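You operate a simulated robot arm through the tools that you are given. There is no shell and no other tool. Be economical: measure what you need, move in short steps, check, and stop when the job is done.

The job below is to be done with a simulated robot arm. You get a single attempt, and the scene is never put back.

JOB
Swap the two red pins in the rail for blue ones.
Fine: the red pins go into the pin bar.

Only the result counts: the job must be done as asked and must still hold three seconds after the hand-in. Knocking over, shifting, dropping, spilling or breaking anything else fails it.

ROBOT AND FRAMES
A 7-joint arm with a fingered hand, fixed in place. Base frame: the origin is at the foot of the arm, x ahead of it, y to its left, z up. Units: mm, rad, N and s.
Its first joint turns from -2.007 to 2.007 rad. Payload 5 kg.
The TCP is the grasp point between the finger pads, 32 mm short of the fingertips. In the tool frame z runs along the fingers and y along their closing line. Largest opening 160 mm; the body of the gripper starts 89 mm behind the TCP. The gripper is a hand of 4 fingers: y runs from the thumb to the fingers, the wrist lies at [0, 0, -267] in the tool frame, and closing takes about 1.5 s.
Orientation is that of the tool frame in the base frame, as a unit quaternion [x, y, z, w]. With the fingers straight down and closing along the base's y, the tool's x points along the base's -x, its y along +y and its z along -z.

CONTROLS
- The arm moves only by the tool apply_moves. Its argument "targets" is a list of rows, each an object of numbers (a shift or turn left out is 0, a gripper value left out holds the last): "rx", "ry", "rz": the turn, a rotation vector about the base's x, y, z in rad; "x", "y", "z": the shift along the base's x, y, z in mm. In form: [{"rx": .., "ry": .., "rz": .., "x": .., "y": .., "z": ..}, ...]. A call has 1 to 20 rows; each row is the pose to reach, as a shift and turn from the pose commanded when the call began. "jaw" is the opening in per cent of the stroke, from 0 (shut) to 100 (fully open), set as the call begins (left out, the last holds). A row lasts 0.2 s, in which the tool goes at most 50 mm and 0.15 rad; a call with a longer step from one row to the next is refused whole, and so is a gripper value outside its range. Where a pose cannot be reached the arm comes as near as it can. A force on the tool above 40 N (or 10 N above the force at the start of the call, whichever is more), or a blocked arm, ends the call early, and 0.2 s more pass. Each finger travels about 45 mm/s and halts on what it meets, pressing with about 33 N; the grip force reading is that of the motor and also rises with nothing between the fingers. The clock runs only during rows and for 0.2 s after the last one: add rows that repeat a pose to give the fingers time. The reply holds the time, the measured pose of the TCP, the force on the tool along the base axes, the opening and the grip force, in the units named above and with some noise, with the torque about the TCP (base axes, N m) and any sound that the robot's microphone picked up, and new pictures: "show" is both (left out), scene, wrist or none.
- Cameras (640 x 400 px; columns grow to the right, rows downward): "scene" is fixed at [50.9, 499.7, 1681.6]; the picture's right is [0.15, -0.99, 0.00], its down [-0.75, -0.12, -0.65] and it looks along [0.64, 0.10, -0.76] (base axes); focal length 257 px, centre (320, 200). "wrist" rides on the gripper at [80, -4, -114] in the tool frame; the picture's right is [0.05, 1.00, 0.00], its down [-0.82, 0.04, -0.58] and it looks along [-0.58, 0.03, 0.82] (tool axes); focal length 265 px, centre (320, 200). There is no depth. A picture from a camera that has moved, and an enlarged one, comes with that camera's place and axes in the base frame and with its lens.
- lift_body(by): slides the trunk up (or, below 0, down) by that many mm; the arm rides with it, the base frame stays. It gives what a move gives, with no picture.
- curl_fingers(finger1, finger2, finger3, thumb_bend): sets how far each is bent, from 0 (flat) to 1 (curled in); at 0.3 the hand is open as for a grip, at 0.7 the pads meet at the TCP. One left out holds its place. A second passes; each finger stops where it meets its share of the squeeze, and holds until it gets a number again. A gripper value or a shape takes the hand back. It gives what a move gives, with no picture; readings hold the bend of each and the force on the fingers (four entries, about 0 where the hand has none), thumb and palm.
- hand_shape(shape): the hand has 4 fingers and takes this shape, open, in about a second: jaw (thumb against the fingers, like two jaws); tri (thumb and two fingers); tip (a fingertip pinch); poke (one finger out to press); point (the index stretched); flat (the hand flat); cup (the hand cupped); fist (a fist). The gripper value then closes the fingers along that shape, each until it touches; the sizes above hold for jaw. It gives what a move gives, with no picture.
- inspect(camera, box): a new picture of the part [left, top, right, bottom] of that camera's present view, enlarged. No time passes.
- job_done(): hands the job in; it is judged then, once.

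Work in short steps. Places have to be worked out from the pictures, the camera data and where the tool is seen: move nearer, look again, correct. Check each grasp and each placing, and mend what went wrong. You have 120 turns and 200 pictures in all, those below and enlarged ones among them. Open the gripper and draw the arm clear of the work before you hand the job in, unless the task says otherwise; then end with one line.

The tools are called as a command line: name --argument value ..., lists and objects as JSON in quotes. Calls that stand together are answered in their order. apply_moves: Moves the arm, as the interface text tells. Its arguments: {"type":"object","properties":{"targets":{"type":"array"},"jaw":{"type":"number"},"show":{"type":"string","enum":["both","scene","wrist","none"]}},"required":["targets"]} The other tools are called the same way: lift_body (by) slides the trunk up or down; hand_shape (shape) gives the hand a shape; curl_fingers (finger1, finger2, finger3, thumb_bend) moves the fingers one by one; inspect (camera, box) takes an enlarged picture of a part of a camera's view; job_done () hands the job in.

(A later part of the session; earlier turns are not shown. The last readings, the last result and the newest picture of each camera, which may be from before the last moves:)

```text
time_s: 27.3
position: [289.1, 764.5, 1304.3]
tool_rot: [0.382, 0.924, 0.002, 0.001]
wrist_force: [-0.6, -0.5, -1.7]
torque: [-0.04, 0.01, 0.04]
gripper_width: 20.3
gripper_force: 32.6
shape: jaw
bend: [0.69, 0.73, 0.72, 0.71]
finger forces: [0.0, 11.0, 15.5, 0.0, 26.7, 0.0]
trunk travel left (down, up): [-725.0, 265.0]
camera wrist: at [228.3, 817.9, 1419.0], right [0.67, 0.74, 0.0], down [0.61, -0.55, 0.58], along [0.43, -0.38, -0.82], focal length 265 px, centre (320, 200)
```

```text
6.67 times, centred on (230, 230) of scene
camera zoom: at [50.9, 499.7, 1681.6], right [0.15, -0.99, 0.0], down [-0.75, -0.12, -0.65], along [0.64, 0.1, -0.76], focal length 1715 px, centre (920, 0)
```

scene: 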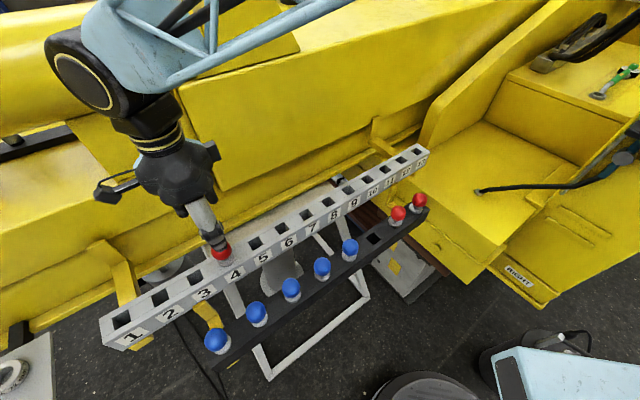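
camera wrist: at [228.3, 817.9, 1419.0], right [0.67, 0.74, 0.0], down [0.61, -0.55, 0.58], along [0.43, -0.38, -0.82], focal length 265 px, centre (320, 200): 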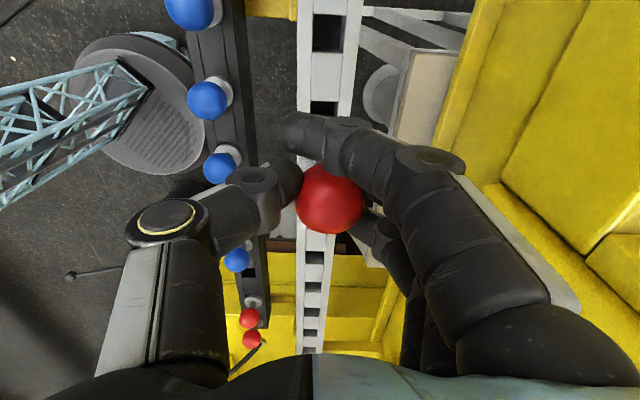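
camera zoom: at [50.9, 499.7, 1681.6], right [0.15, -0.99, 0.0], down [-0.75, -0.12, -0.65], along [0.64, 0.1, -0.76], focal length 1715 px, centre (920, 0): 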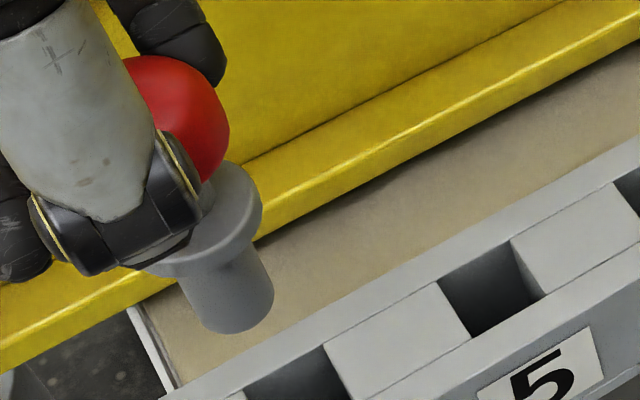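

The pin is free. I carry it at this height to above bar hole 2, near (458, 414), then lower to 1210.

apply_moves --targets '[{"x": 18, "y": -39}, {"x": 36, "y": -78}, {"x": 55, "y": -118}, {"x": 73, "y": -157}, {"x": 92, "y": -197}, {"x": 110, "y": -236}, {"x": 128, "y": -275}, {"x": 147, "y": -315}, {"x": 165, "y": -354}, {"x": 165, "y": -354, "z": -40}, {"x": 165, "y": -354, "z": -80}, {"x": 165, "y": -354, "z": -94}, {"x": 165, "y": -354, "z": -94}]'

inspect --camera "scene" --box '[340, 190, 420, 250]'

```text
time_s: 30.1
position: [454.3, 409.3, 1213.3]
tool_rot: [0.382, 0.924, 0.001, 0.001]
wrist_force: [0.9, -0.2, -2.7]
torque: [0.03, 0.02, 0.02]
gripper_width: 19.8
gripper_force: 33.2
shape: jaw
bend: [0.69, 0.73, 0.72, 0.71]
finger forces: [0.0, 11.6, 16.4, 0.1, 26.6, 0.0]
trunk travel left (down, up): [-725.0, 265.0]
camera wrist: at [394.0, 462.5, 1326.2], right [0.67, 0.74, 0.0], down [0.61, -0.55, 0.58], along [0.43, -0.38, -0.82], focal length 265 px, centre (320, 200)
```

scene: 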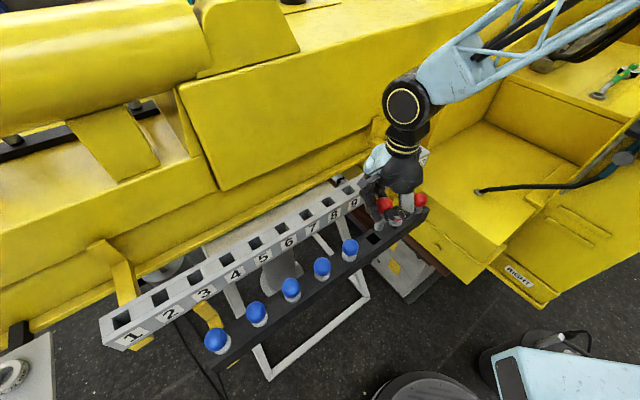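
wrist: 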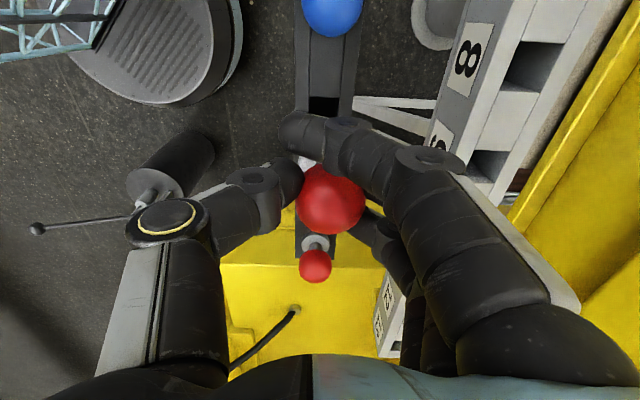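

```text
6.67 times, centred on (380, 220) of scene
camera zoom: at [50.9, 499.7, 1681.6], right [0.15, -0.99, 0.0], down [-0.75, -0.12, -0.65], along [0.64, 0.1, -0.76], focal length 1715 px, centre (-80, 67)
```

zoom: 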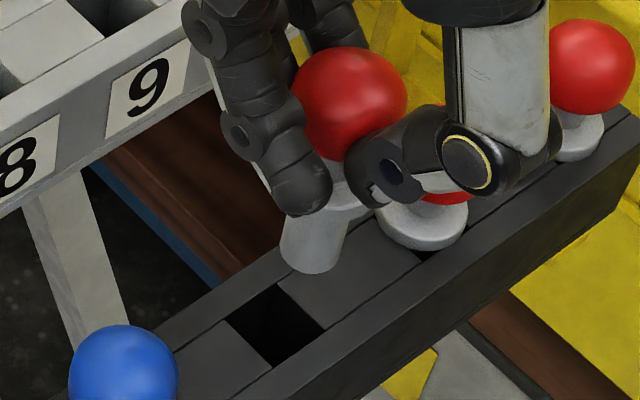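

I descend 30 mm and zoom in on the tip and the hole.

apply_moves --targets '[{"z": -15}, {"z": -32}, {"z": -32}]' --show "none"

inspect --camera "scene" --box '[354, 215, 394, 240]'

inspect --camera "wrist" --box '[240, 60, 400, 300]'

```text
time_s: 30.9
position: [453.8, 410.2, 1180.9]
tool_rot: [0.382, 0.924, 0.001, 0.0]
wrist_force: [-0.3, -0.8, -3.9]
torque: [0.02, 0.01, -0.05]
gripper_width: 20.1
gripper_force: 32.9
shape: jaw
bend: [0.69, 0.73, 0.72, 0.71]
finger forces: [0.0, 11.6, 16.5, 0.0, 26.6, 0.1]
trunk travel left (down, up): [-725.0, 265.0]
```

```text
16.00 times, centred on (374, 228) of scene
camera zoom: at [50.9, 499.7, 1681.6], right [0.15, -0.99, 0.0], down [-0.75, -0.12, -0.65], along [0.64, 0.1, -0.76], focal length 4117 px, centre (-544, -240)
```

zoom: 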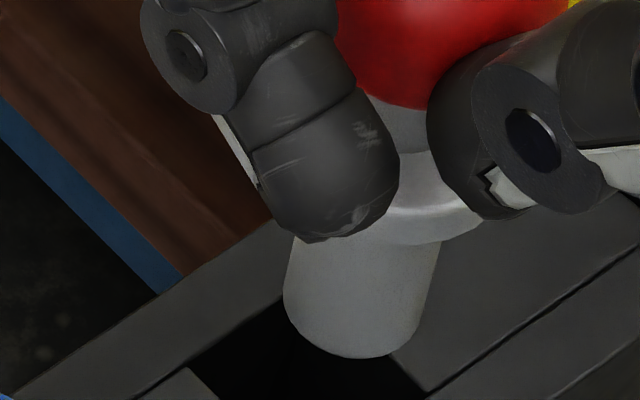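

```text
1.67 times, centred on (320, 180) of wrist
camera zoom: at [393.6, 463.9, 1295.1], right [0.67, 0.74, 0.0], down [0.61, -0.55, 0.58], along [0.43, -0.38, -0.82], focal length 442 px, centre (320, 233)
```

zoom: 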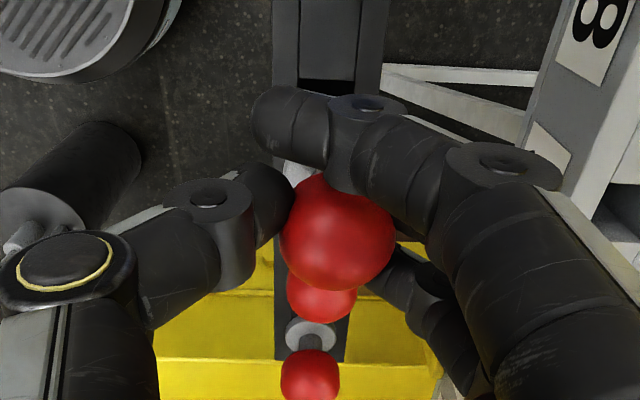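

The tilt is the same as before: the tip is about 5 mm toward the robot side. I apply the same straightening turn and view again from slightly higher in the frame.

apply_moves --targets '[{"rx": 0.02, "ry": -0.02}, {"rx": 0.039, "ry": -0.039}, {"rx": 0.039, "ry": -0.039, "z": -5}, {"rx": 0.039, "ry": -0.039, "z": -5}]' --show "none"

inspect --camera "scene" --box '[354, 225, 394, 250]'

```text
time_s: 31.9
position: [454.8, 409.5, 1176.7]
tool_rot: [0.382, 0.924, 0.028, 0.011]
wrist_force: [-0.3, -0.3, -2.5]
torque: [0.0, 0.05, 0.01]
gripper_width: 20.2
gripper_force: 33.0
shape: jaw
bend: [0.69, 0.73, 0.72, 0.71]
finger forces: [0.0, 11.6, 16.4, 0.0, 26.5, 0.0]
trunk travel left (down, up): [-725.0, 265.0]
```

```text
16.00 times, centred on (374, 238) of scene
camera zoom: at [50.9, 499.7, 1681.6], right [0.15, -0.99, 0.0], down [-0.75, -0.12, -0.65], along [0.64, 0.1, -0.76], focal length 4117 px, centre (-544, -400)
```

zoom: 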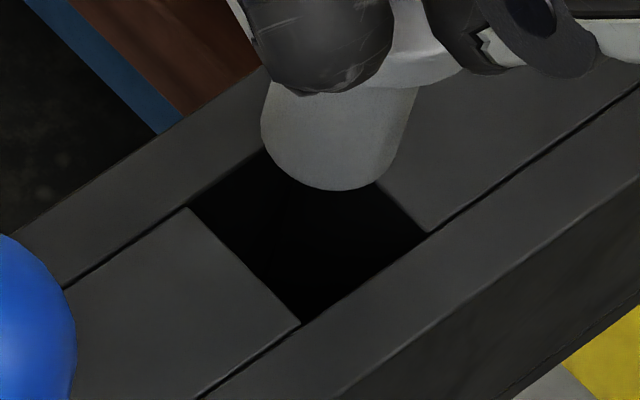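

The geometry is consistent (h≈27 mm), with about 1 mm to correct. I go down 22 mm with (−0.4, +1).

apply_moves --targets '[{"x": -0.4, "y": 1, "z": -8}, {"x": -0.4, "y": 1, "z": -16}, {"x": -0.4, "y": 1, "z": -22}, {"x": -0.4, "y": 1, "z": -22}]' --show "none"

inspect --camera "scene" --box '[354, 225, 394, 250]'

```text
time_s: 32.9
position: [454.2, 411.6, 1154.6]
tool_rot: [0.382, 0.924, 0.028, 0.011]
wrist_force: [-1.6, -0.5, -1.6]
torque: [-0.09, 0.14, -0.01]
gripper_width: 20.0
gripper_force: 32.7
shape: jaw
bend: [0.69, 0.73, 0.72, 0.71]
finger forces: [0.0, 12.2, 16.4, 0.0, 28.0, 0.0]
trunk travel left (down, up): [-725.0, 265.0]
```

```text
16.00 times, centred on (374, 238) of scene
camera zoom: at [50.9, 499.7, 1681.6], right [0.15, -0.99, 0.0], down [-0.75, -0.12, -0.65], along [0.64, 0.1, -0.76], focal length 4117 px, centre (-544, -400)
```

zoom: 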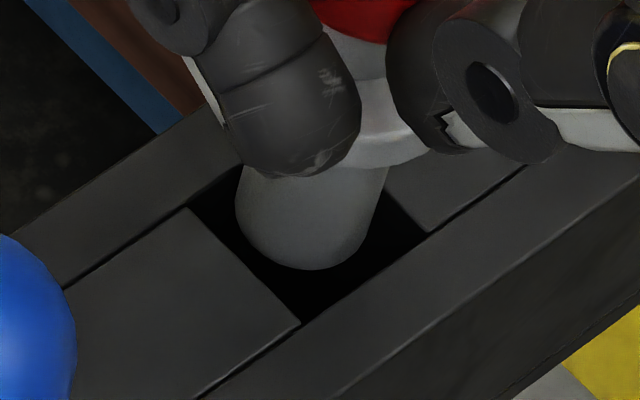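

Centred at the hole mouth, touching lightly on the far side. I shift back 1 mm and go down.

apply_moves --targets '[{"x": -0.7, "y": -0.7, "z": -4}, {"x": -0.7, "y": -0.7, "z": -9}, {"x": -0.7, "y": -0.7, "z": -14}, {"x": -0.7, "y": -0.7, "z": -19}, {"x": -0.7, "y": -0.7, "z": -24}, {"x": -0.7, "y": -0.7, "z": -24}]' --show "none"

inspect --camera "scene" --box '[350, 215, 400, 245]'

```text
time_s: 34.3
position: [453.0, 411.7, 1129.2]
tool_rot: [0.382, 0.924, 0.028, 0.012]
wrist_force: [-3.5, 1.2, -2.4]
torque: [0.04, 0.26, -0.01]
gripper_width: 19.9
gripper_force: 33.1
shape: jaw
bend: [0.69, 0.73, 0.72, 0.71]
finger forces: [0.0, 13.0, 15.7, 0.0, 28.5, 0.0]
trunk travel left (down, up): [-725.0, 265.0]
```

```text
12.80 times, centred on (375, 230) of scene
camera zoom: at [50.9, 499.7, 1681.6], right [0.15, -0.99, 0.0], down [-0.75, -0.12, -0.65], along [0.64, 0.1, -0.76], focal length 3293 px, centre (-384, -184)
```

zoom: 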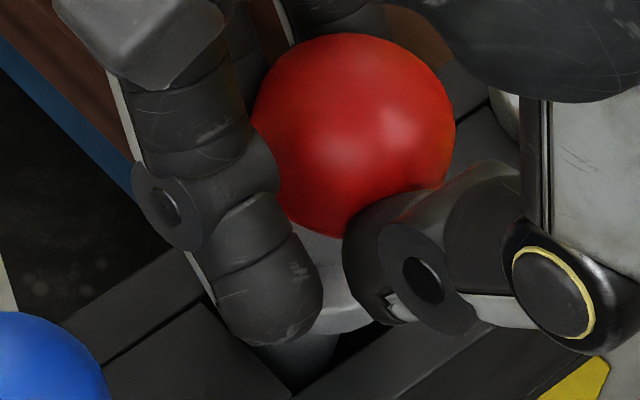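

The pin is well inside. I lower the rest of the way with a small relief in x.

apply_moves --targets '[{"x": -0.8, "z": -5}, {"x": -0.8, "z": -10}, {"x": -0.8, "z": -13}, {"x": -0.8, "z": -16}, {"x": -0.8, "z": -19}, {"x": -0.8, "z": -21}]' --show "none"

inspect --camera "scene" --box '[350, 215, 400, 245]'

```text
time_s: 35.5
position: [450.6, 413.0, 1113.5]
tool_rot: [0.381, 0.924, 0.03, 0.013]
wrist_force: [-11.1, -1.0, 27.8]
torque: [-0.13, -0.28, -0.03]
gripper_width: 22.5
gripper_force: 32.6
shape: jaw
bend: [0.69, 0.73, 0.73, 0.72]
finger forces: [0.0, 12.8, 17.9, 0.0, 38.5, 0.0]
trunk travel left (down, up): [-725.0, 265.0]
stopped in row 6: the force on the tool passed its limit at 43 N (the readings are from after the stop); the commanded pose is now the measured one
```

```text
12.80 times, centred on (375, 230) of scene
camera zoom: at [50.9, 499.7, 1681.6], right [0.15, -0.99, 0.0], down [-0.75, -0.12, -0.65], along [0.64, 0.1, -0.76], focal length 3293 px, centre (-384, -184)
```

zoom: 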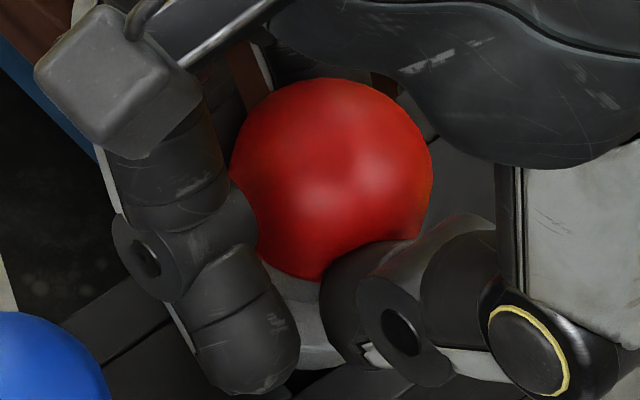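

It landed at the same height as before, z≈1114. I release it the same way.

apply_moves --targets '[{"z": 2}, {"z": 2}, {"z": 2}, {"z": 2}, {"z": 2}]' --jaw 55 --show "wrist"

inspect --camera "scene" --box '[350, 215, 400, 245]'

```text
time_s: 36.7
position: [452.4, 414.3, 1114.6]
tool_rot: [0.381, 0.924, 0.029, 0.012]
wrist_force: [-0.5, 0.2, 0.1]
torque: [0.0, -0.03, -0.01]
gripper_width: 87.4
gripper_force: 0.1
shape: jaw
bend: [0.72, 0.72, 0.72, 0.7]
finger forces: [0.0, 0.0, 0.0, 0.0, 0.1, 0.1]
trunk travel left (down, up): [-725.0, 265.0]
camera wrist: at [386.7, 461.5, 1227.4], right [0.67, 0.74, 0.06], down [0.58, -0.57, 0.58], along [0.47, -0.35, -0.81], focal length 265 px, centre (320, 200)
```

wrist: 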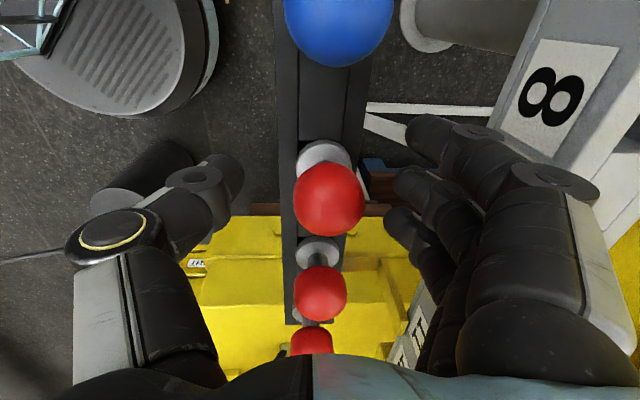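

```text
12.80 times, centred on (375, 230) of scene
camera zoom: at [50.9, 499.7, 1681.6], right [0.15, -0.99, 0.0], down [-0.75, -0.12, -0.65], along [0.64, 0.1, -0.76], focal length 3293 px, centre (-384, -184)
```

zoom: 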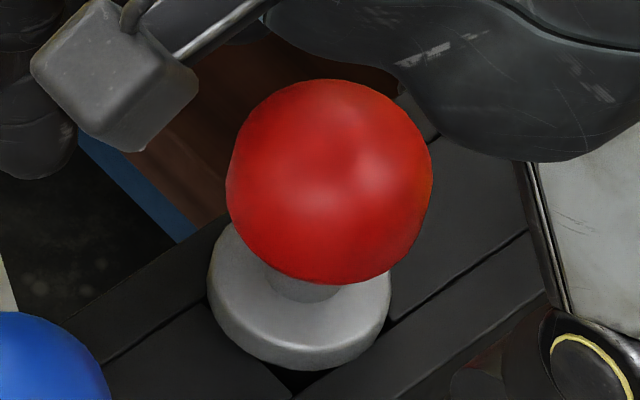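

The second red pin is seated. Next is the nearest blue, one pitch further along at about (−62, +62). I rise, straighten the hand, move over it and lower partway.

apply_moves --targets '[{"z": 35}, {"z": 70}, {"z": 110}, {"z": 115, "rx": -0.02, "ry": 0.02}, {"x": -31, "y": 31, "z": 115, "rx": -0.039, "ry": 0.039}, {"x": -62.4, "y": 62.5, "z": 115, "rx": -0.039, "ry": 0.039}, {"x": -62.4, "y": 62.5, "z": 80, "rx": -0.039, "ry": 0.039}, {"x": -62.4, "y": 62.5, "z": 57, "rx": -0.039, "ry": 0.039}, {"x": -62.4, "y": 62.5, "z": 57, "rx": -0.039, "ry": 0.039}]' --show "wrist"

```text
time_s: 38.7
position: [390.8, 476.7, 1170.6]
tool_rot: [0.381, 0.925, 0.003, 0.001]
wrist_force: [-0.4, 0.1, 0.3]
torque: [0.01, -0.03, 0.01]
gripper_width: 87.5
gripper_force: 0.2
shape: jaw
bend: [0.72, 0.72, 0.72, 0.7]
finger forces: [0.0, 0.0, 0.0, 0.0, 0.0, 0.1]
trunk travel left (down, up): [-725.0, 265.0]
camera wrist: at [330.2, 528.7, 1284.1], right [0.67, 0.74, 0.01], down [0.6, -0.55, 0.58], along [0.43, -0.38, -0.82], focal length 265 px, centre (320, 200)
```

wrist: 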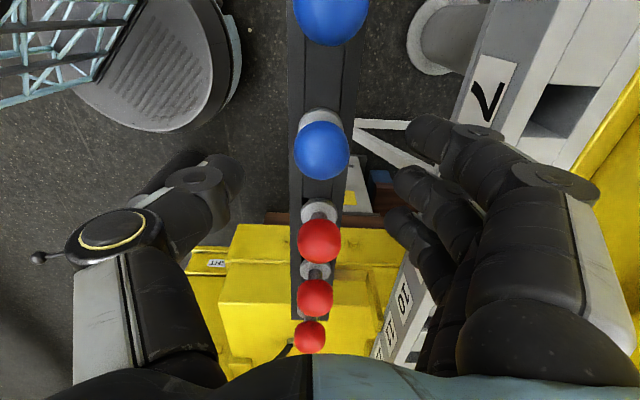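

The blue head is slightly off. I correct by (−4.4, −0.6) so the closing fingers do not push it, and descend to z≈1113.

apply_moves --targets '[{"x": -4.4, "y": -0.6, "z": -20}, {"x": -4.4, "y": -0.6, "z": -40}, {"x": -4.4, "y": -0.6, "z": -57}, {"x": -4.4, "y": -0.6, "z": -57}]' --show "wrist"

```text
time_s: 39.7
position: [385.0, 474.5, 1115.0]
tool_rot: [0.382, 0.924, 0.003, 0.001]
wrist_force: [-0.4, -0.3, 0.5]
torque: [-0.01, 0.0, -0.07]
gripper_width: 87.1
gripper_force: 0.0
shape: jaw
bend: [0.72, 0.72, 0.72, 0.7]
finger forces: [0.0, 0.0, 0.0, 0.0, 0.0, 0.0]
trunk travel left (down, up): [-725.0, 265.0]
camera wrist: at [324.9, 527.9, 1229.4], right [0.67, 0.74, 0.01], down [0.6, -0.55, 0.58], along [0.43, -0.38, -0.82], focal length 265 px, centre (320, 200)
```

wrist: 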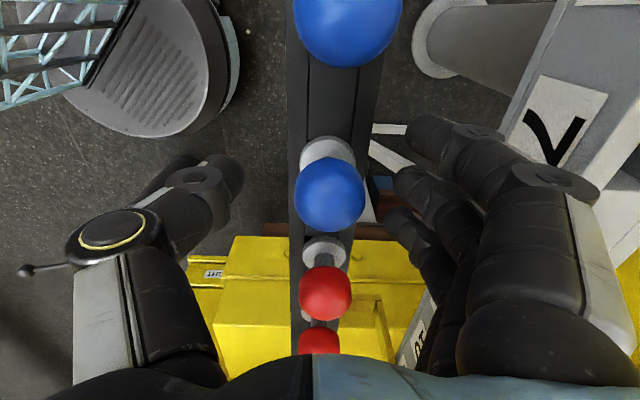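

The head is at (329, 194), as intended. I lower 1.5 mm and close.

apply_moves --targets '[{"z": -1.5}, {"z": -1.5}, {"z": -1.5}, {"z": -1.5}, {"z": -1.5}, {"z": -1.5}, {"z": -1.5}]' --jaw 0 --show "wrist"

```text
time_s: 41.3
position: [384.5, 475.5, 1113.5]
tool_rot: [0.381, 0.925, 0.003, 0.001]
wrist_force: [-0.7, -0.1, 0.6]
torque: [0.0, -0.05, 0.02]
gripper_width: 20.3
gripper_force: 33.2
shape: jaw
bend: [0.69, 0.73, 0.72, 0.71]
finger forces: [0.0, 11.3, 15.1, 0.0, 27.4, 0.0]
trunk travel left (down, up): [-725.0, 265.0]
camera wrist: at [324.7, 528.3, 1227.6], right [0.67, 0.74, 0.01], down [0.6, -0.55, 0.58], along [0.43, -0.38, -0.82], focal length 265 px, centre (320, 200)
```

wrist: 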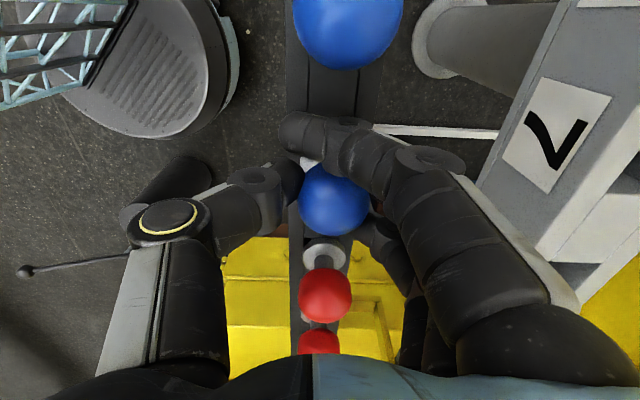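

Gripped, with the usual small lean. I lift it straight up out of the bar to z≈1304.

apply_moves --targets '[{"z": 8}, {"z": 20}, {"z": 35}, {"z": 55}, {"z": 80}, {"z": 110}, {"z": 150}, {"z": 190}, {"z": 190}]' --show "wrist"

inspect --camera "scene" --box '[300, 180, 400, 260]'

```text
time_s: 43.3
position: [386.8, 476.7, 1305.2]
tool_rot: [0.382, 0.924, 0.003, 0.001]
wrist_force: [-0.3, 0.2, -2.6]
torque: [0.0, 0.02, 0.0]
gripper_width: 19.9
gripper_force: 32.8
shape: jaw
bend: [0.69, 0.73, 0.72, 0.71]
finger forces: [0.0, 11.3, 15.7, 0.0, 26.7, 0.0]
trunk travel left (down, up): [-725.0, 265.0]
camera wrist: at [325.4, 529.7, 1418.9], right [0.67, 0.74, 0.01], down [0.6, -0.55, 0.58], along [0.43, -0.38, -0.82], focal length 265 px, centre (320, 200)
```

wrist: 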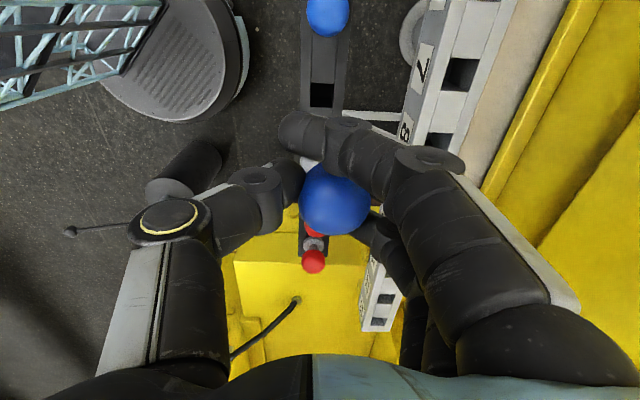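

```text
5.00 times, centred on (350, 220) of scene
camera zoom: at [50.9, 499.7, 1681.6], right [0.15, -0.99, 0.0], down [-0.75, -0.12, -0.65], along [0.64, 0.1, -0.76], focal length 1286 px, centre (170, 100)
```

zoom: 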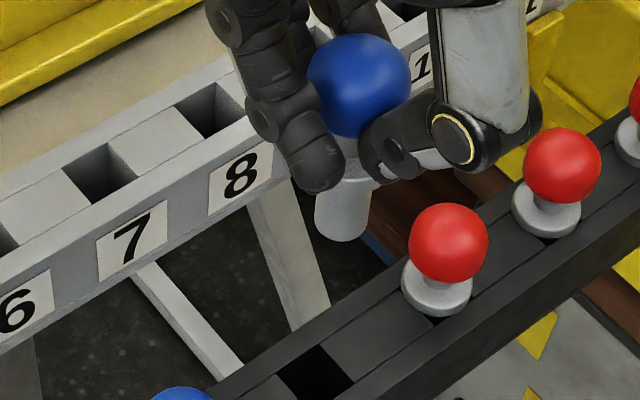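

Held. Rail hole 10's pin axis was at about (610.5, 450). With the ball about 8 mm off the TCP, I aim the TCP at (605, 444), apply the straightening tilt and approach.

apply_moves --targets '[{"x": 36, "y": -5}, {"x": 73, "y": -11}, {"x": 109, "y": -16}, {"x": 146, "y": -21, "rx": 0.02, "ry": -0.02}, {"x": 182, "y": -27, "rx": 0.039, "ry": -0.039}, {"x": 218, "y": -32, "rx": 0.039, "ry": -0.039}, {"x": 218, "y": -32, "z": -35, "rx": 0.039, "ry": -0.039}, {"x": 218, "y": -32, "z": -45, "rx": 0.039, "ry": -0.039}, {"x": 218, "y": -32, "z": -45, "rx": 0.039, "ry": -0.039}]' --show "wrist"

inspect --camera "scene" --box '[340, 155, 400, 195]'

```text
time_s: 45.3
position: [603.0, 444.4, 1258.1]
tool_rot: [0.381, 0.924, 0.029, 0.011]
wrist_force: [0.2, 1.0, -2.3]
torque: [-0.04, 0.06, 0.02]
gripper_width: 20.1
gripper_force: 33.5
shape: jaw
bend: [0.69, 0.73, 0.72, 0.71]
finger forces: [0.1, 11.5, 15.9, 0.1, 26.6, 0.0]
trunk travel left (down, up): [-725.0, 265.0]
camera wrist: at [537.6, 491.9, 1372.6], right [0.67, 0.74, 0.06], down [0.58, -0.57, 0.58], along [0.47, -0.35, -0.81], focal length 265 px, centre (320, 200)
```

wrist: 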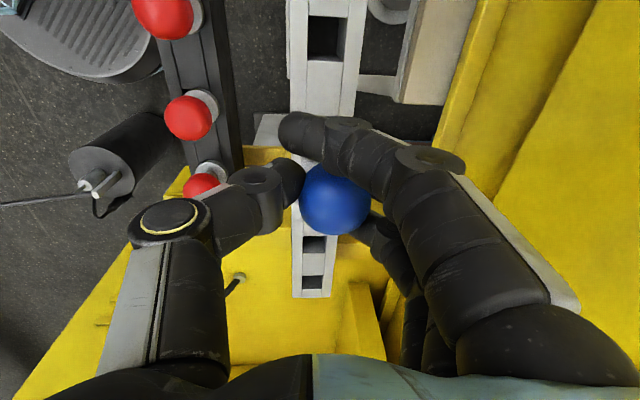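

```text
10.00 times, centred on (370, 175) of scene
camera zoom: at [50.9, 499.7, 1681.6], right [0.15, -0.99, 0.0], down [-0.75, -0.12, -0.65], along [0.64, 0.1, -0.76], focal length 2573 px, centre (-180, 450)
```

zoom: 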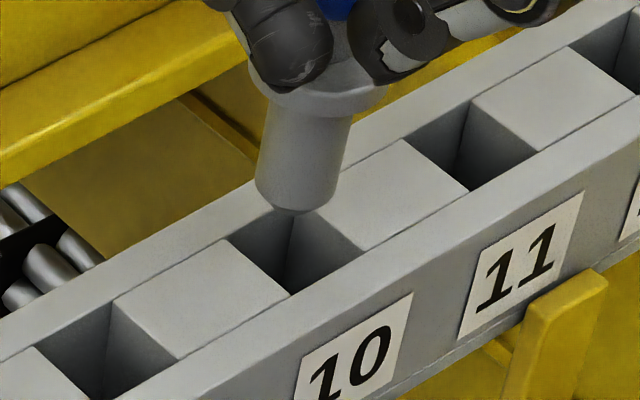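

The pin is upright and about 4 mm short along the rail. I shift (+2.5, −2.5), go down 14 mm and recheck.

apply_moves --targets '[{"x": 2.5, "y": -2.5, "z": -7}, {"x": 2.5, "y": -2.5, "z": -14}, {"x": 2.5, "y": -2.5, "z": -14}]' --show "none"

inspect --camera "scene" --box '[350, 162, 390, 187]'

```text
time_s: 46.1
position: [605.3, 440.5, 1245.3]
tool_rot: [0.382, 0.924, 0.029, 0.012]
wrist_force: [-0.5, 0.0, -2.0]
torque: [0.01, 0.05, -0.03]
gripper_width: 20.1
gripper_force: 33.0
shape: jaw
bend: [0.69, 0.73, 0.72, 0.71]
finger forces: [0.1, 11.4, 15.9, 0.0, 26.8, 0.1]
trunk travel left (down, up): [-725.0, 265.0]
```

```text
16.00 times, centred on (370, 174) of scene
camera zoom: at [50.9, 499.7, 1681.6], right [0.15, -0.99, 0.0], down [-0.75, -0.12, -0.65], along [0.64, 0.1, -0.76], focal length 4117 px, centre (-480, 608)
```

zoom: 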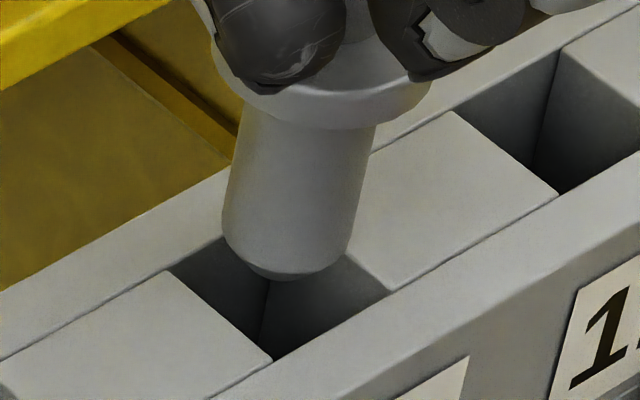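

Now nearly over the hole. I shift +1 mm in x and go down 12 mm to the mouth.

apply_moves --targets '[{"x": 1, "z": -6}, {"x": 1, "z": -12}, {"x": 1, "z": -12}]' --show "none"

inspect --camera "scene" --box '[350, 162, 390, 187]'

```text
time_s: 46.9
position: [607.2, 439.6, 1232.4]
tool_rot: [0.381, 0.924, 0.028, 0.013]
wrist_force: [-0.4, 0.1, -2.6]
torque: [0.01, 0.05, 0.03]
gripper_width: 19.8
gripper_force: 32.8
shape: jaw
bend: [0.69, 0.73, 0.72, 0.71]
finger forces: [0.1, 11.4, 16.1, 0.0, 26.8, 0.1]
trunk travel left (down, up): [-725.0, 265.0]
```

```text
16.00 times, centred on (370, 174) of scene
camera zoom: at [50.9, 499.7, 1681.6], right [0.15, -0.99, 0.0], down [-0.75, -0.12, -0.65], along [0.64, 0.1, -0.76], focal length 4117 px, centre (-480, 608)
```

zoom: 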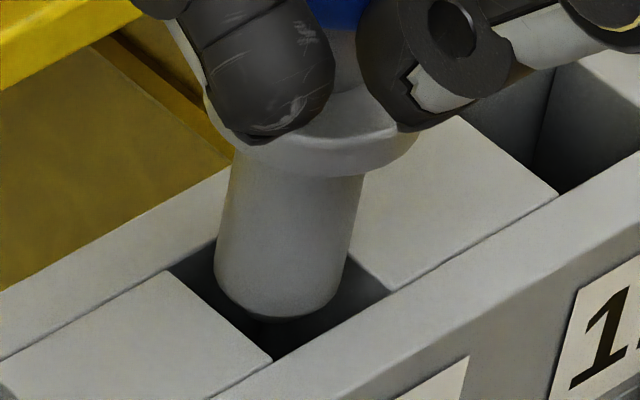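

Centred with no contact force. I go on down 15 mm.

apply_moves --targets '[{"z": -4}, {"z": -8}, {"z": -12}, {"z": -15}, {"z": -15}]' --show "none"

inspect --camera "scene" --box '[350, 162, 390, 187]'

```text
time_s: 48.1
position: [607.0, 440.6, 1216.8]
tool_rot: [0.38, 0.924, 0.029, 0.011]
wrist_force: [-0.1, -0.5, -2.6]
torque: [-0.02, 0.0, -0.01]
gripper_width: 20.0
gripper_force: 32.6
shape: jaw
bend: [0.69, 0.73, 0.72, 0.71]
finger forces: [0.0, 11.6, 16.0, 0.0, 26.6, 0.0]
trunk travel left (down, up): [-725.0, 265.0]
```

```text
16.00 times, centred on (370, 174) of scene
camera zoom: at [50.9, 499.7, 1681.6], right [0.15, -0.99, 0.0], down [-0.75, -0.12, -0.65], along [0.64, 0.1, -0.76], focal length 4117 px, centre (-480, 608)
```

zoom: 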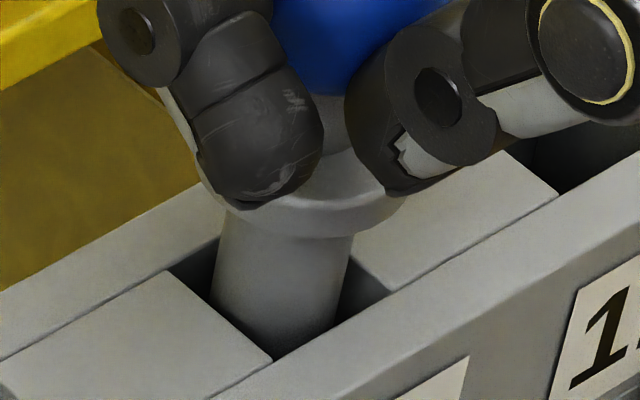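

It is inside without contact. I lower it until the flange meets the rail, expected at about z 1192.

apply_moves --targets '[{"z": -5}, {"z": -10}, {"z": -14}, {"z": -18}, {"z": -21}, {"z": -24}, {"z": -26}, {"z": -28}]' --show "none"

inspect --camera "scene" --box '[345, 157, 395, 192]'

```text
time_s: 49.9
position: [607.0, 439.7, 1188.6]
tool_rot: [0.38, 0.924, 0.029, 0.012]
wrist_force: [0.2, 0.2, -2.0]
torque: [-0.02, 0.07, 0.0]
gripper_width: 20.0
gripper_force: 33.3
shape: jaw
bend: [0.69, 0.73, 0.72, 0.71]
finger forces: [0.1, 11.4, 15.9, 0.1, 26.6, 0.0]
trunk travel left (down, up): [-725.0, 265.0]
```

```text
11.43 times, centred on (370, 174) of scene
camera zoom: at [50.9, 499.7, 1681.6], right [0.15, -0.99, 0.0], down [-0.75, -0.12, -0.65], along [0.64, 0.1, -0.76], focal length 2940 px, centre (-251, 491)
```

zoom: 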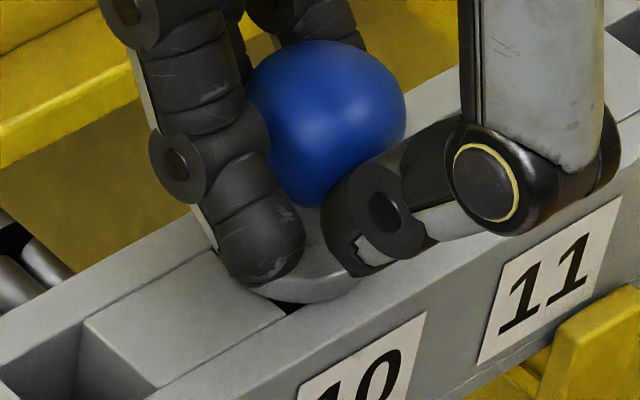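

No contact yet at 1188.6, so I go a little further in small steps.

apply_moves --targets '[{"z": -1.5}, {"z": -3}, {"z": -4.5}, {"z": -6}, {"z": -7}]' --show "none"

inspect --camera "scene" --box '[345, 157, 395, 192]'

```text
time_s: 51.1
position: [606.3, 441.3, 1185.3]
tool_rot: [0.381, 0.924, 0.031, 0.013]
wrist_force: [-3.1, -0.1, 30.9]
torque: [0.01, -0.52, 0.05]
gripper_width: 21.9
gripper_force: 33.0
shape: jaw
bend: [0.69, 0.73, 0.73, 0.72]
finger forces: [0.1, 13.4, 20.5, 0.0, 34.8, 0.0]
trunk travel left (down, up): [-725.0, 265.0]
```

```text
11.43 times, centred on (370, 174) of scene
camera zoom: at [50.9, 499.7, 1681.6], right [0.15, -0.99, 0.0], down [-0.75, -0.12, -0.65], along [0.64, 0.1, -0.76], focal length 2940 px, centre (-251, 491)
```

zoom: 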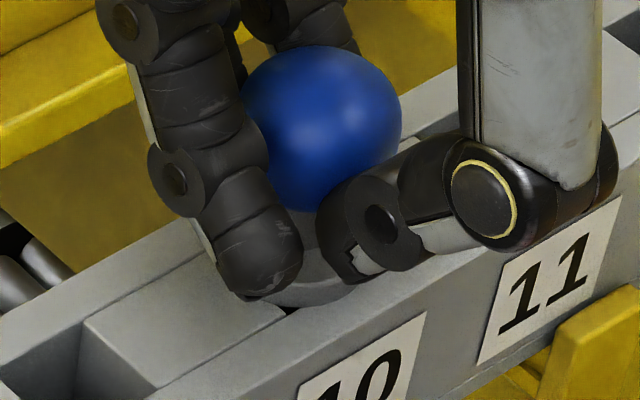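

Flange contact at 31 N. I ease up and release.

apply_moves --targets '[{"z": 3}, {"z": 4}, {"z": 4}, {"z": 4}, {"z": 4}]' --jaw 55 --show "wrist"

inspect --camera "scene" --box '[345, 157, 395, 192]'

```text
time_s: 52.3
position: [606.2, 440.1, 1186.4]
tool_rot: [0.381, 0.924, 0.029, 0.011]
wrist_force: [0.8, 0.6, -0.5]
torque: [-0.03, 0.0, 0.0]
gripper_width: 87.4
gripper_force: 0.2
shape: jaw
bend: [0.72, 0.72, 0.72, 0.7]
finger forces: [0.0, 0.0, 0.1, 0.0, 0.0, 0.1]
trunk travel left (down, up): [-725.0, 265.0]
camera wrist: at [541.4, 489.0, 1299.6], right [0.67, 0.74, 0.06], down [0.58, -0.57, 0.58], along [0.47, -0.35, -0.81], focal length 265 px, centre (320, 200)
```

wrist: 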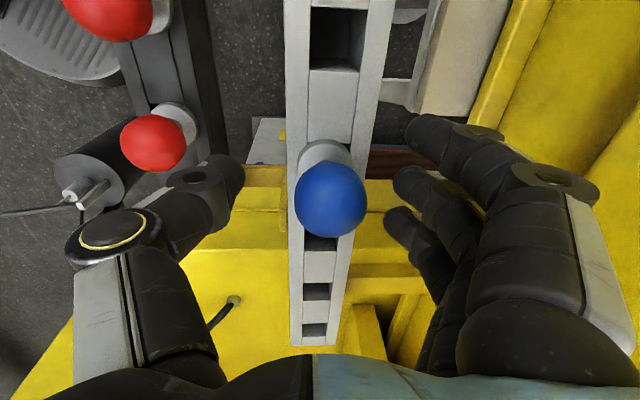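

```text
11.43 times, centred on (370, 174) of scene
camera zoom: at [50.9, 499.7, 1681.6], right [0.15, -0.99, 0.0], down [-0.75, -0.12, -0.65], along [0.64, 0.1, -0.76], focal length 2940 px, centre (-251, 491)
```

zoom: 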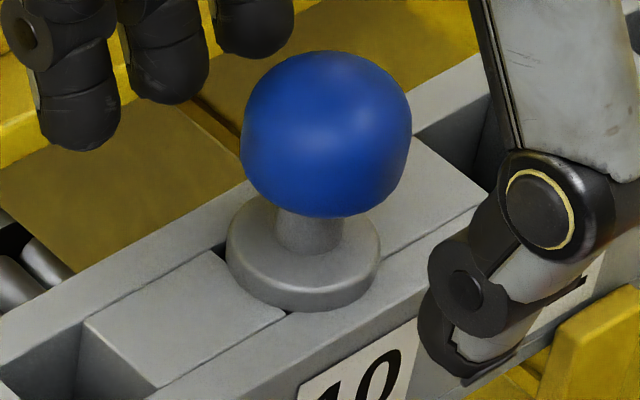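

The blue pin sits flat in rail hole 10. I rise, straighten the hand and go above the next blue, in bar slot 4 near (323, 538).

apply_moves --targets '[{"z": 35}, {"z": 75}, {"z": 110}, {"z": 112, "rx": -0.02, "ry": 0.02}, {"x": -41, "y": 14, "z": 112, "rx": -0.039, "ry": 0.039}, {"x": -82, "y": 28, "z": 112, "rx": -0.039, "ry": 0.039}, {"x": -123, "y": 42, "z": 112, "rx": -0.039, "ry": 0.039}, {"x": -164, "y": 56, "z": 112, "rx": -0.039, "ry": 0.039}, {"x": -205, "y": 70, "z": 112, "rx": -0.039, "ry": 0.039}, {"x": -245, "y": 84, "z": 112, "rx": -0.039, "ry": 0.039}, {"x": -284, "y": 97.5, "z": 112, "rx": -0.039, "ry": 0.039}, {"x": -284, "y": 97.5, "z": 70, "rx": -0.039, "ry": 0.039}, {"x": -284, "y": 97.5, "z": 30, "rx": -0.039, "ry": 0.039}, {"x": -284, "y": 97.5, "z": -16, "rx": -0.039, "ry": 0.039}, {"x": -284, "y": 97.5, "z": -16, "rx": -0.039, "ry": 0.039}]' --show "wrist"

```text
time_s: 55.5
position: [322.5, 537.4, 1171.3]
tool_rot: [0.381, 0.924, 0.004, 0.001]
wrist_force: [0.2, -0.6, 0.6]
torque: [0.04, -0.02, -0.03]
gripper_width: 87.7
gripper_force: 0.0
shape: jaw
bend: [0.72, 0.72, 0.72, 0.7]
finger forces: [0.1, 0.1, 0.0, 0.0, 0.0, 0.0]
trunk travel left (down, up): [-725.0, 265.0]
camera wrist: at [260.6, 591.2, 1284.0], right [0.67, 0.74, 0.01], down [0.6, -0.55, 0.58], along [0.43, -0.38, -0.82], focal length 265 px, centre (320, 200)
```

wrist: 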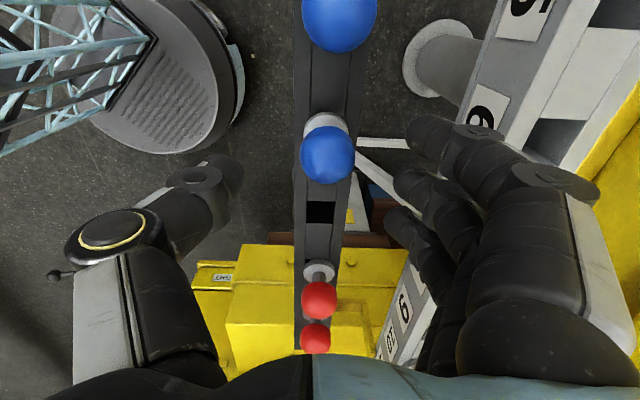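

Well aligned already. I descend straight to z≈1114.

apply_moves --targets '[{"z": -20}, {"z": -40}, {"z": -57.5}, {"z": -57.5}]' --show "wrist"

```text
time_s: 56.5
position: [323.8, 538.8, 1111.2]
tool_rot: [0.382, 0.924, 0.003, 0.001]
wrist_force: [0.3, -0.2, 0.3]
torque: [0.0, -0.01, -0.03]
gripper_width: 87.9
gripper_force: 0.1
shape: jaw
bend: [0.72, 0.72, 0.72, 0.7]
finger forces: [0.1, 0.0, 0.0, 0.1, 0.1, 0.0]
trunk travel left (down, up): [-725.0, 265.0]
camera wrist: at [262.8, 590.4, 1225.2], right [0.67, 0.74, 0.01], down [0.6, -0.55, 0.58], along [0.43, -0.38, -0.82], focal length 265 px, centre (320, 200)
```

wrist: 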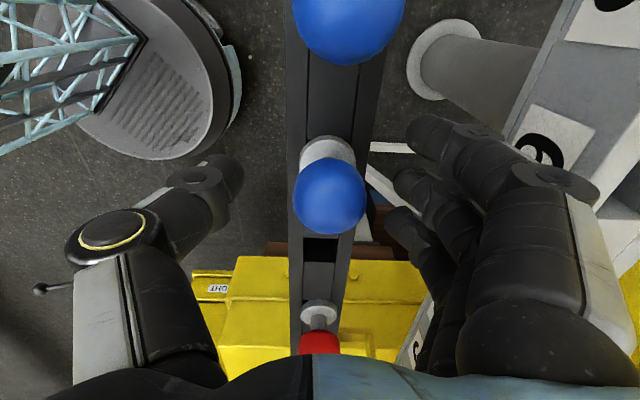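

The head is at (328, 196), matching the earlier grasps. I close.

apply_moves --targets '[{"z": 0}, {"z": 0}, {"z": 0}, {"z": 0}, {"z": 0}, {"z": 0}, {"z": 0}]' --jaw 0 --show "wrist"

```text
time_s: 58.1
position: [323.7, 539.3, 1111.1]
tool_rot: [0.382, 0.924, 0.003, 0.002]
wrist_force: [-0.5, -0.3, 0.7]
torque: [0.0, 0.01, -0.01]
gripper_width: 20.0
gripper_force: 33.5
shape: jaw
bend: [0.69, 0.73, 0.72, 0.71]
finger forces: [0.1, 13.8, 11.4, 0.0, 26.7, 0.1]
trunk travel left (down, up): [-725.0, 265.0]
camera wrist: at [262.7, 590.6, 1225.2], right [0.67, 0.74, 0.01], down [0.6, -0.55, 0.58], along [0.43, -0.38, -0.82], focal length 265 px, centre (320, 200)
```

wrist: 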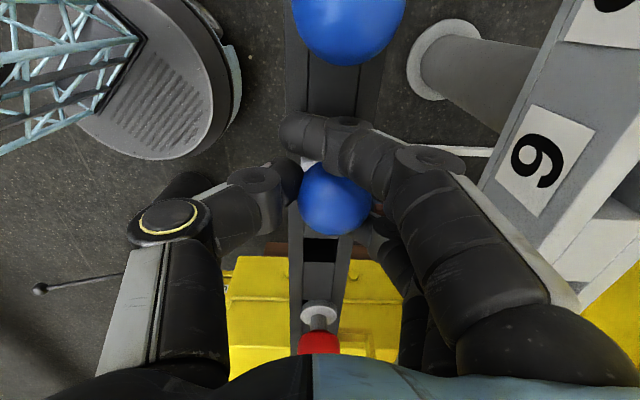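

Gripped. I lift it clear to about z 1304 and check it.

apply_moves --targets '[{"z": 8}, {"z": 20}, {"z": 35}, {"z": 55}, {"z": 80}, {"z": 110}, {"z": 150}, {"z": 192}, {"z": 192}]' --show "none"

inspect --camera "scene" --box '[250, 190, 370, 280]'

```text
time_s: 60.1
position: [322.0, 537.9, 1303.0]
tool_rot: [0.381, 0.925, 0.004, 0.002]
wrist_force: [-0.2, -0.3, -3.1]
torque: [0.0, -0.02, -0.03]
gripper_width: 19.8
gripper_force: 32.9
shape: jaw
bend: [0.69, 0.73, 0.72, 0.71]
finger forces: [0.0, 13.8, 11.9, 0.0, 26.5, 0.1]
trunk travel left (down, up): [-725.0, 265.0]
```

```text
4.44 times, centred on (310, 235) of scene
camera zoom: at [50.9, 499.7, 1681.6], right [0.15, -0.99, 0.0], down [-0.75, -0.12, -0.65], along [0.64, 0.1, -0.76], focal length 1144 px, centre (364, 44)
```

zoom: 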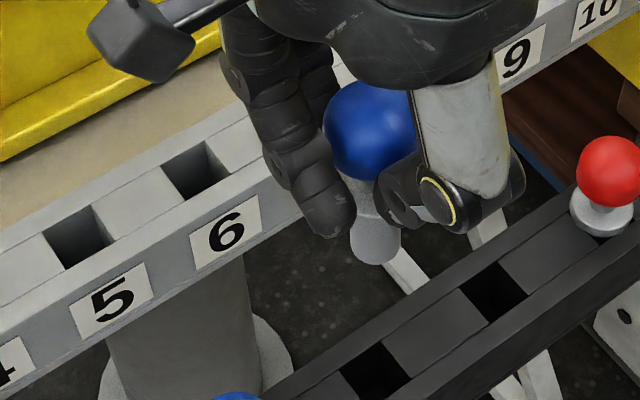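

The pin is held. I carry it to rail hole 4, aiming the TCP at about (289, 757), apply the straightening tilt and lower to about 1256.

apply_moves --targets '[{"x": -6, "y": 37}, {"x": -12, "y": 74}, {"x": -18, "y": 110}, {"x": -23, "y": 147, "rx": 0.02, "ry": -0.02}, {"x": -29, "y": 184, "rx": 0.039, "ry": -0.039}, {"x": -34, "y": 218, "rx": 0.039, "ry": -0.039}, {"x": -34, "y": 218, "z": -35, "rx": 0.039, "ry": -0.039}, {"x": -34, "y": 218, "z": -47, "rx": 0.039, "ry": -0.039}, {"x": -34, "y": 218, "z": -47, "rx": 0.039, "ry": -0.039}]' --show "wrist"

inspect --camera "scene" --box '[195, 235, 255, 275]'

```text
time_s: 62.1
position: [289.4, 754.5, 1257.1]
tool_rot: [0.381, 0.924, 0.028, 0.012]
wrist_force: [-0.2, 0.0, -3.3]
torque: [0.03, 0.04, -0.03]
gripper_width: 19.5
gripper_force: 32.9
shape: jaw
bend: [0.69, 0.73, 0.72, 0.71]
finger forces: [0.1, 14.0, 12.3, 0.0, 26.3, 0.1]
trunk travel left (down, up): [-725.0, 265.0]
camera wrist: at [223.8, 804.1, 1370.7], right [0.67, 0.74, 0.06], down [0.58, -0.57, 0.58], along [0.47, -0.35, -0.81], focal length 265 px, centre (320, 200)
```

wrist: 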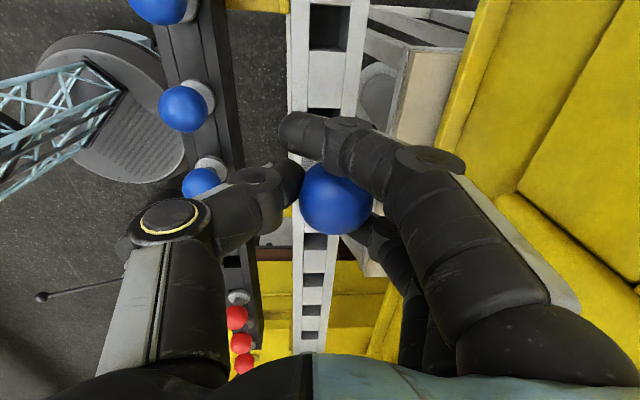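

```text
10.00 times, centred on (225, 255) of scene
camera zoom: at [50.9, 499.7, 1681.6], right [0.15, -0.99, 0.0], down [-0.75, -0.12, -0.65], along [0.64, 0.1, -0.76], focal length 2573 px, centre (1270, -350)
```

zoom: 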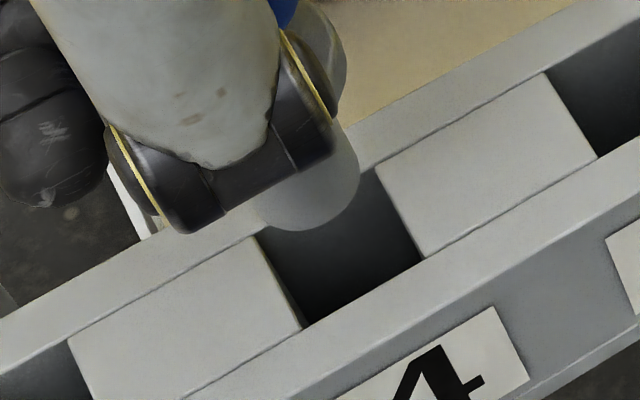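

The tip is partly hidden by the thumb, but its lower edge fits within about 1 mm of hole 4. I shift (−0.8, +0.8) and go down 15 mm.

apply_moves --targets '[{"x": -0.8, "y": 0.8, "z": -7}, {"x": -0.8, "y": 0.8, "z": -15}, {"x": -0.8, "y": 0.8, "z": -15}]' --show "none"

inspect --camera "scene" --box '[205, 243, 245, 268]'

```text
time_s: 62.9
position: [287.7, 756.5, 1243.0]
tool_rot: [0.381, 0.924, 0.029, 0.012]
wrist_force: [-0.8, 0.3, -1.3]
torque: [0.01, 0.04, -0.02]
gripper_width: 19.2
gripper_force: 33.4
shape: jaw
bend: [0.69, 0.73, 0.72, 0.71]
finger forces: [0.1, 13.9, 12.3, 0.0, 26.2, 0.0]
trunk travel left (down, up): [-725.0, 265.0]
```

```text
16.00 times, centred on (225, 256) of scene
camera zoom: at [50.9, 499.7, 1681.6], right [0.15, -0.99, 0.0], down [-0.75, -0.12, -0.65], along [0.64, 0.1, -0.76], focal length 4117 px, centre (1840, -688)
```

zoom: 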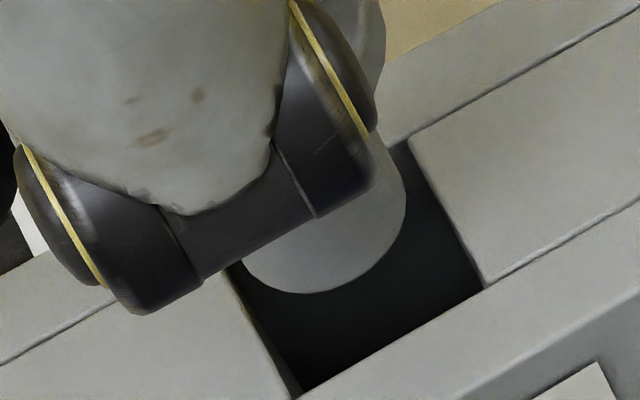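

Within about half a millimetre. I go down 13 mm more to the mouth.

apply_moves --targets '[{"y": -0.5, "z": -6}, {"y": -0.5, "z": -13}, {"y": -0.5, "z": -13}]' --show "none"

inspect --camera "scene" --box '[205, 243, 245, 268]'

```text
time_s: 63.7
position: [288.8, 755.5, 1229.2]
tool_rot: [0.381, 0.924, 0.029, 0.012]
wrist_force: [-0.2, -0.1, -1.5]
torque: [0.01, 0.03, -0.02]
gripper_width: 19.6
gripper_force: 32.6
shape: jaw
bend: [0.69, 0.73, 0.72, 0.71]
finger forces: [0.1, 13.9, 12.3, 0.0, 26.1, 0.1]
trunk travel left (down, up): [-725.0, 265.0]
```

```text
16.00 times, centred on (225, 256) of scene
camera zoom: at [50.9, 499.7, 1681.6], right [0.15, -0.99, 0.0], down [-0.75, -0.12, -0.65], along [0.64, 0.1, -0.76], focal length 4117 px, centre (1840, -688)
```

zoom: 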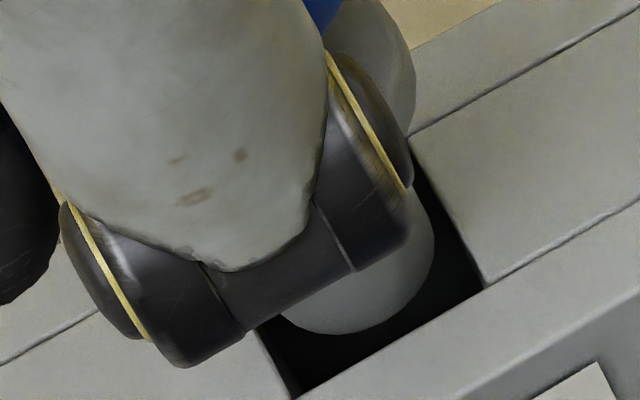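

The tip is centred on the hole. I lower it into the rail.

apply_moves --targets '[{"z": -4}, {"z": -8}, {"z": -12}, {"z": -16}, {"z": -20}, {"z": -20}]' --show "none"

inspect --camera "scene" --box '[200, 237, 250, 272]'

```text
time_s: 65.1
position: [288.0, 757.4, 1208.7]
tool_rot: [0.381, 0.924, 0.03, 0.013]
wrist_force: [-0.5, 0.8, -1.7]
torque: [-0.03, 0.03, -0.01]
gripper_width: 19.7
gripper_force: 33.1
shape: jaw
bend: [0.69, 0.73, 0.72, 0.71]
finger forces: [0.1, 14.0, 12.2, 0.0, 26.2, 0.1]
trunk travel left (down, up): [-725.0, 265.0]
```

```text
11.43 times, centred on (225, 254) of scene
camera zoom: at [50.9, 499.7, 1681.6], right [0.15, -0.99, 0.0], down [-0.75, -0.12, -0.65], along [0.64, 0.1, -0.76], focal length 2940 px, centre (1406, -423)
```

zoom: 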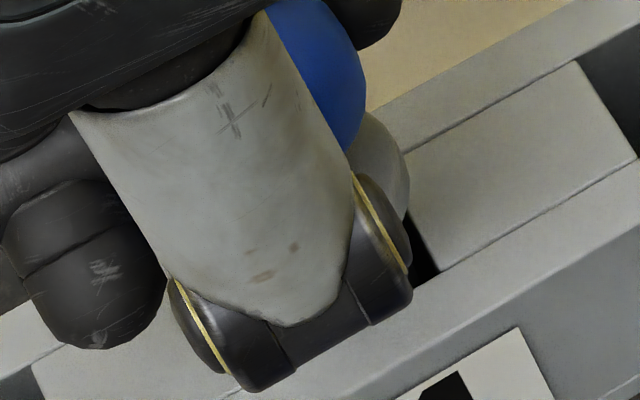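

No side force. I continue down to flange contact, expected near 1184.

apply_moves --targets '[{"z": -5}, {"z": -10}, {"z": -14}, {"z": -17}, {"z": -19}, {"z": -21}, {"z": -23}, {"z": -25}, {"z": -27}, {"z": -29}]' --show "none"

```text
time_s: 67.3
position: [287.8, 754.8, 1182.5]
tool_rot: [0.381, 0.924, 0.029, 0.011]
wrist_force: [-2.4, -2.6, 15.7]
torque: [-0.03, -0.12, -0.05]
gripper_width: 21.3
gripper_force: 33.1
shape: jaw
bend: [0.69, 0.73, 0.72, 0.73]
finger forces: [0.1, 13.0, 13.1, 0.0, 29.0, 0.0]
trunk travel left (down, up): [-725.0, 265.0]
```

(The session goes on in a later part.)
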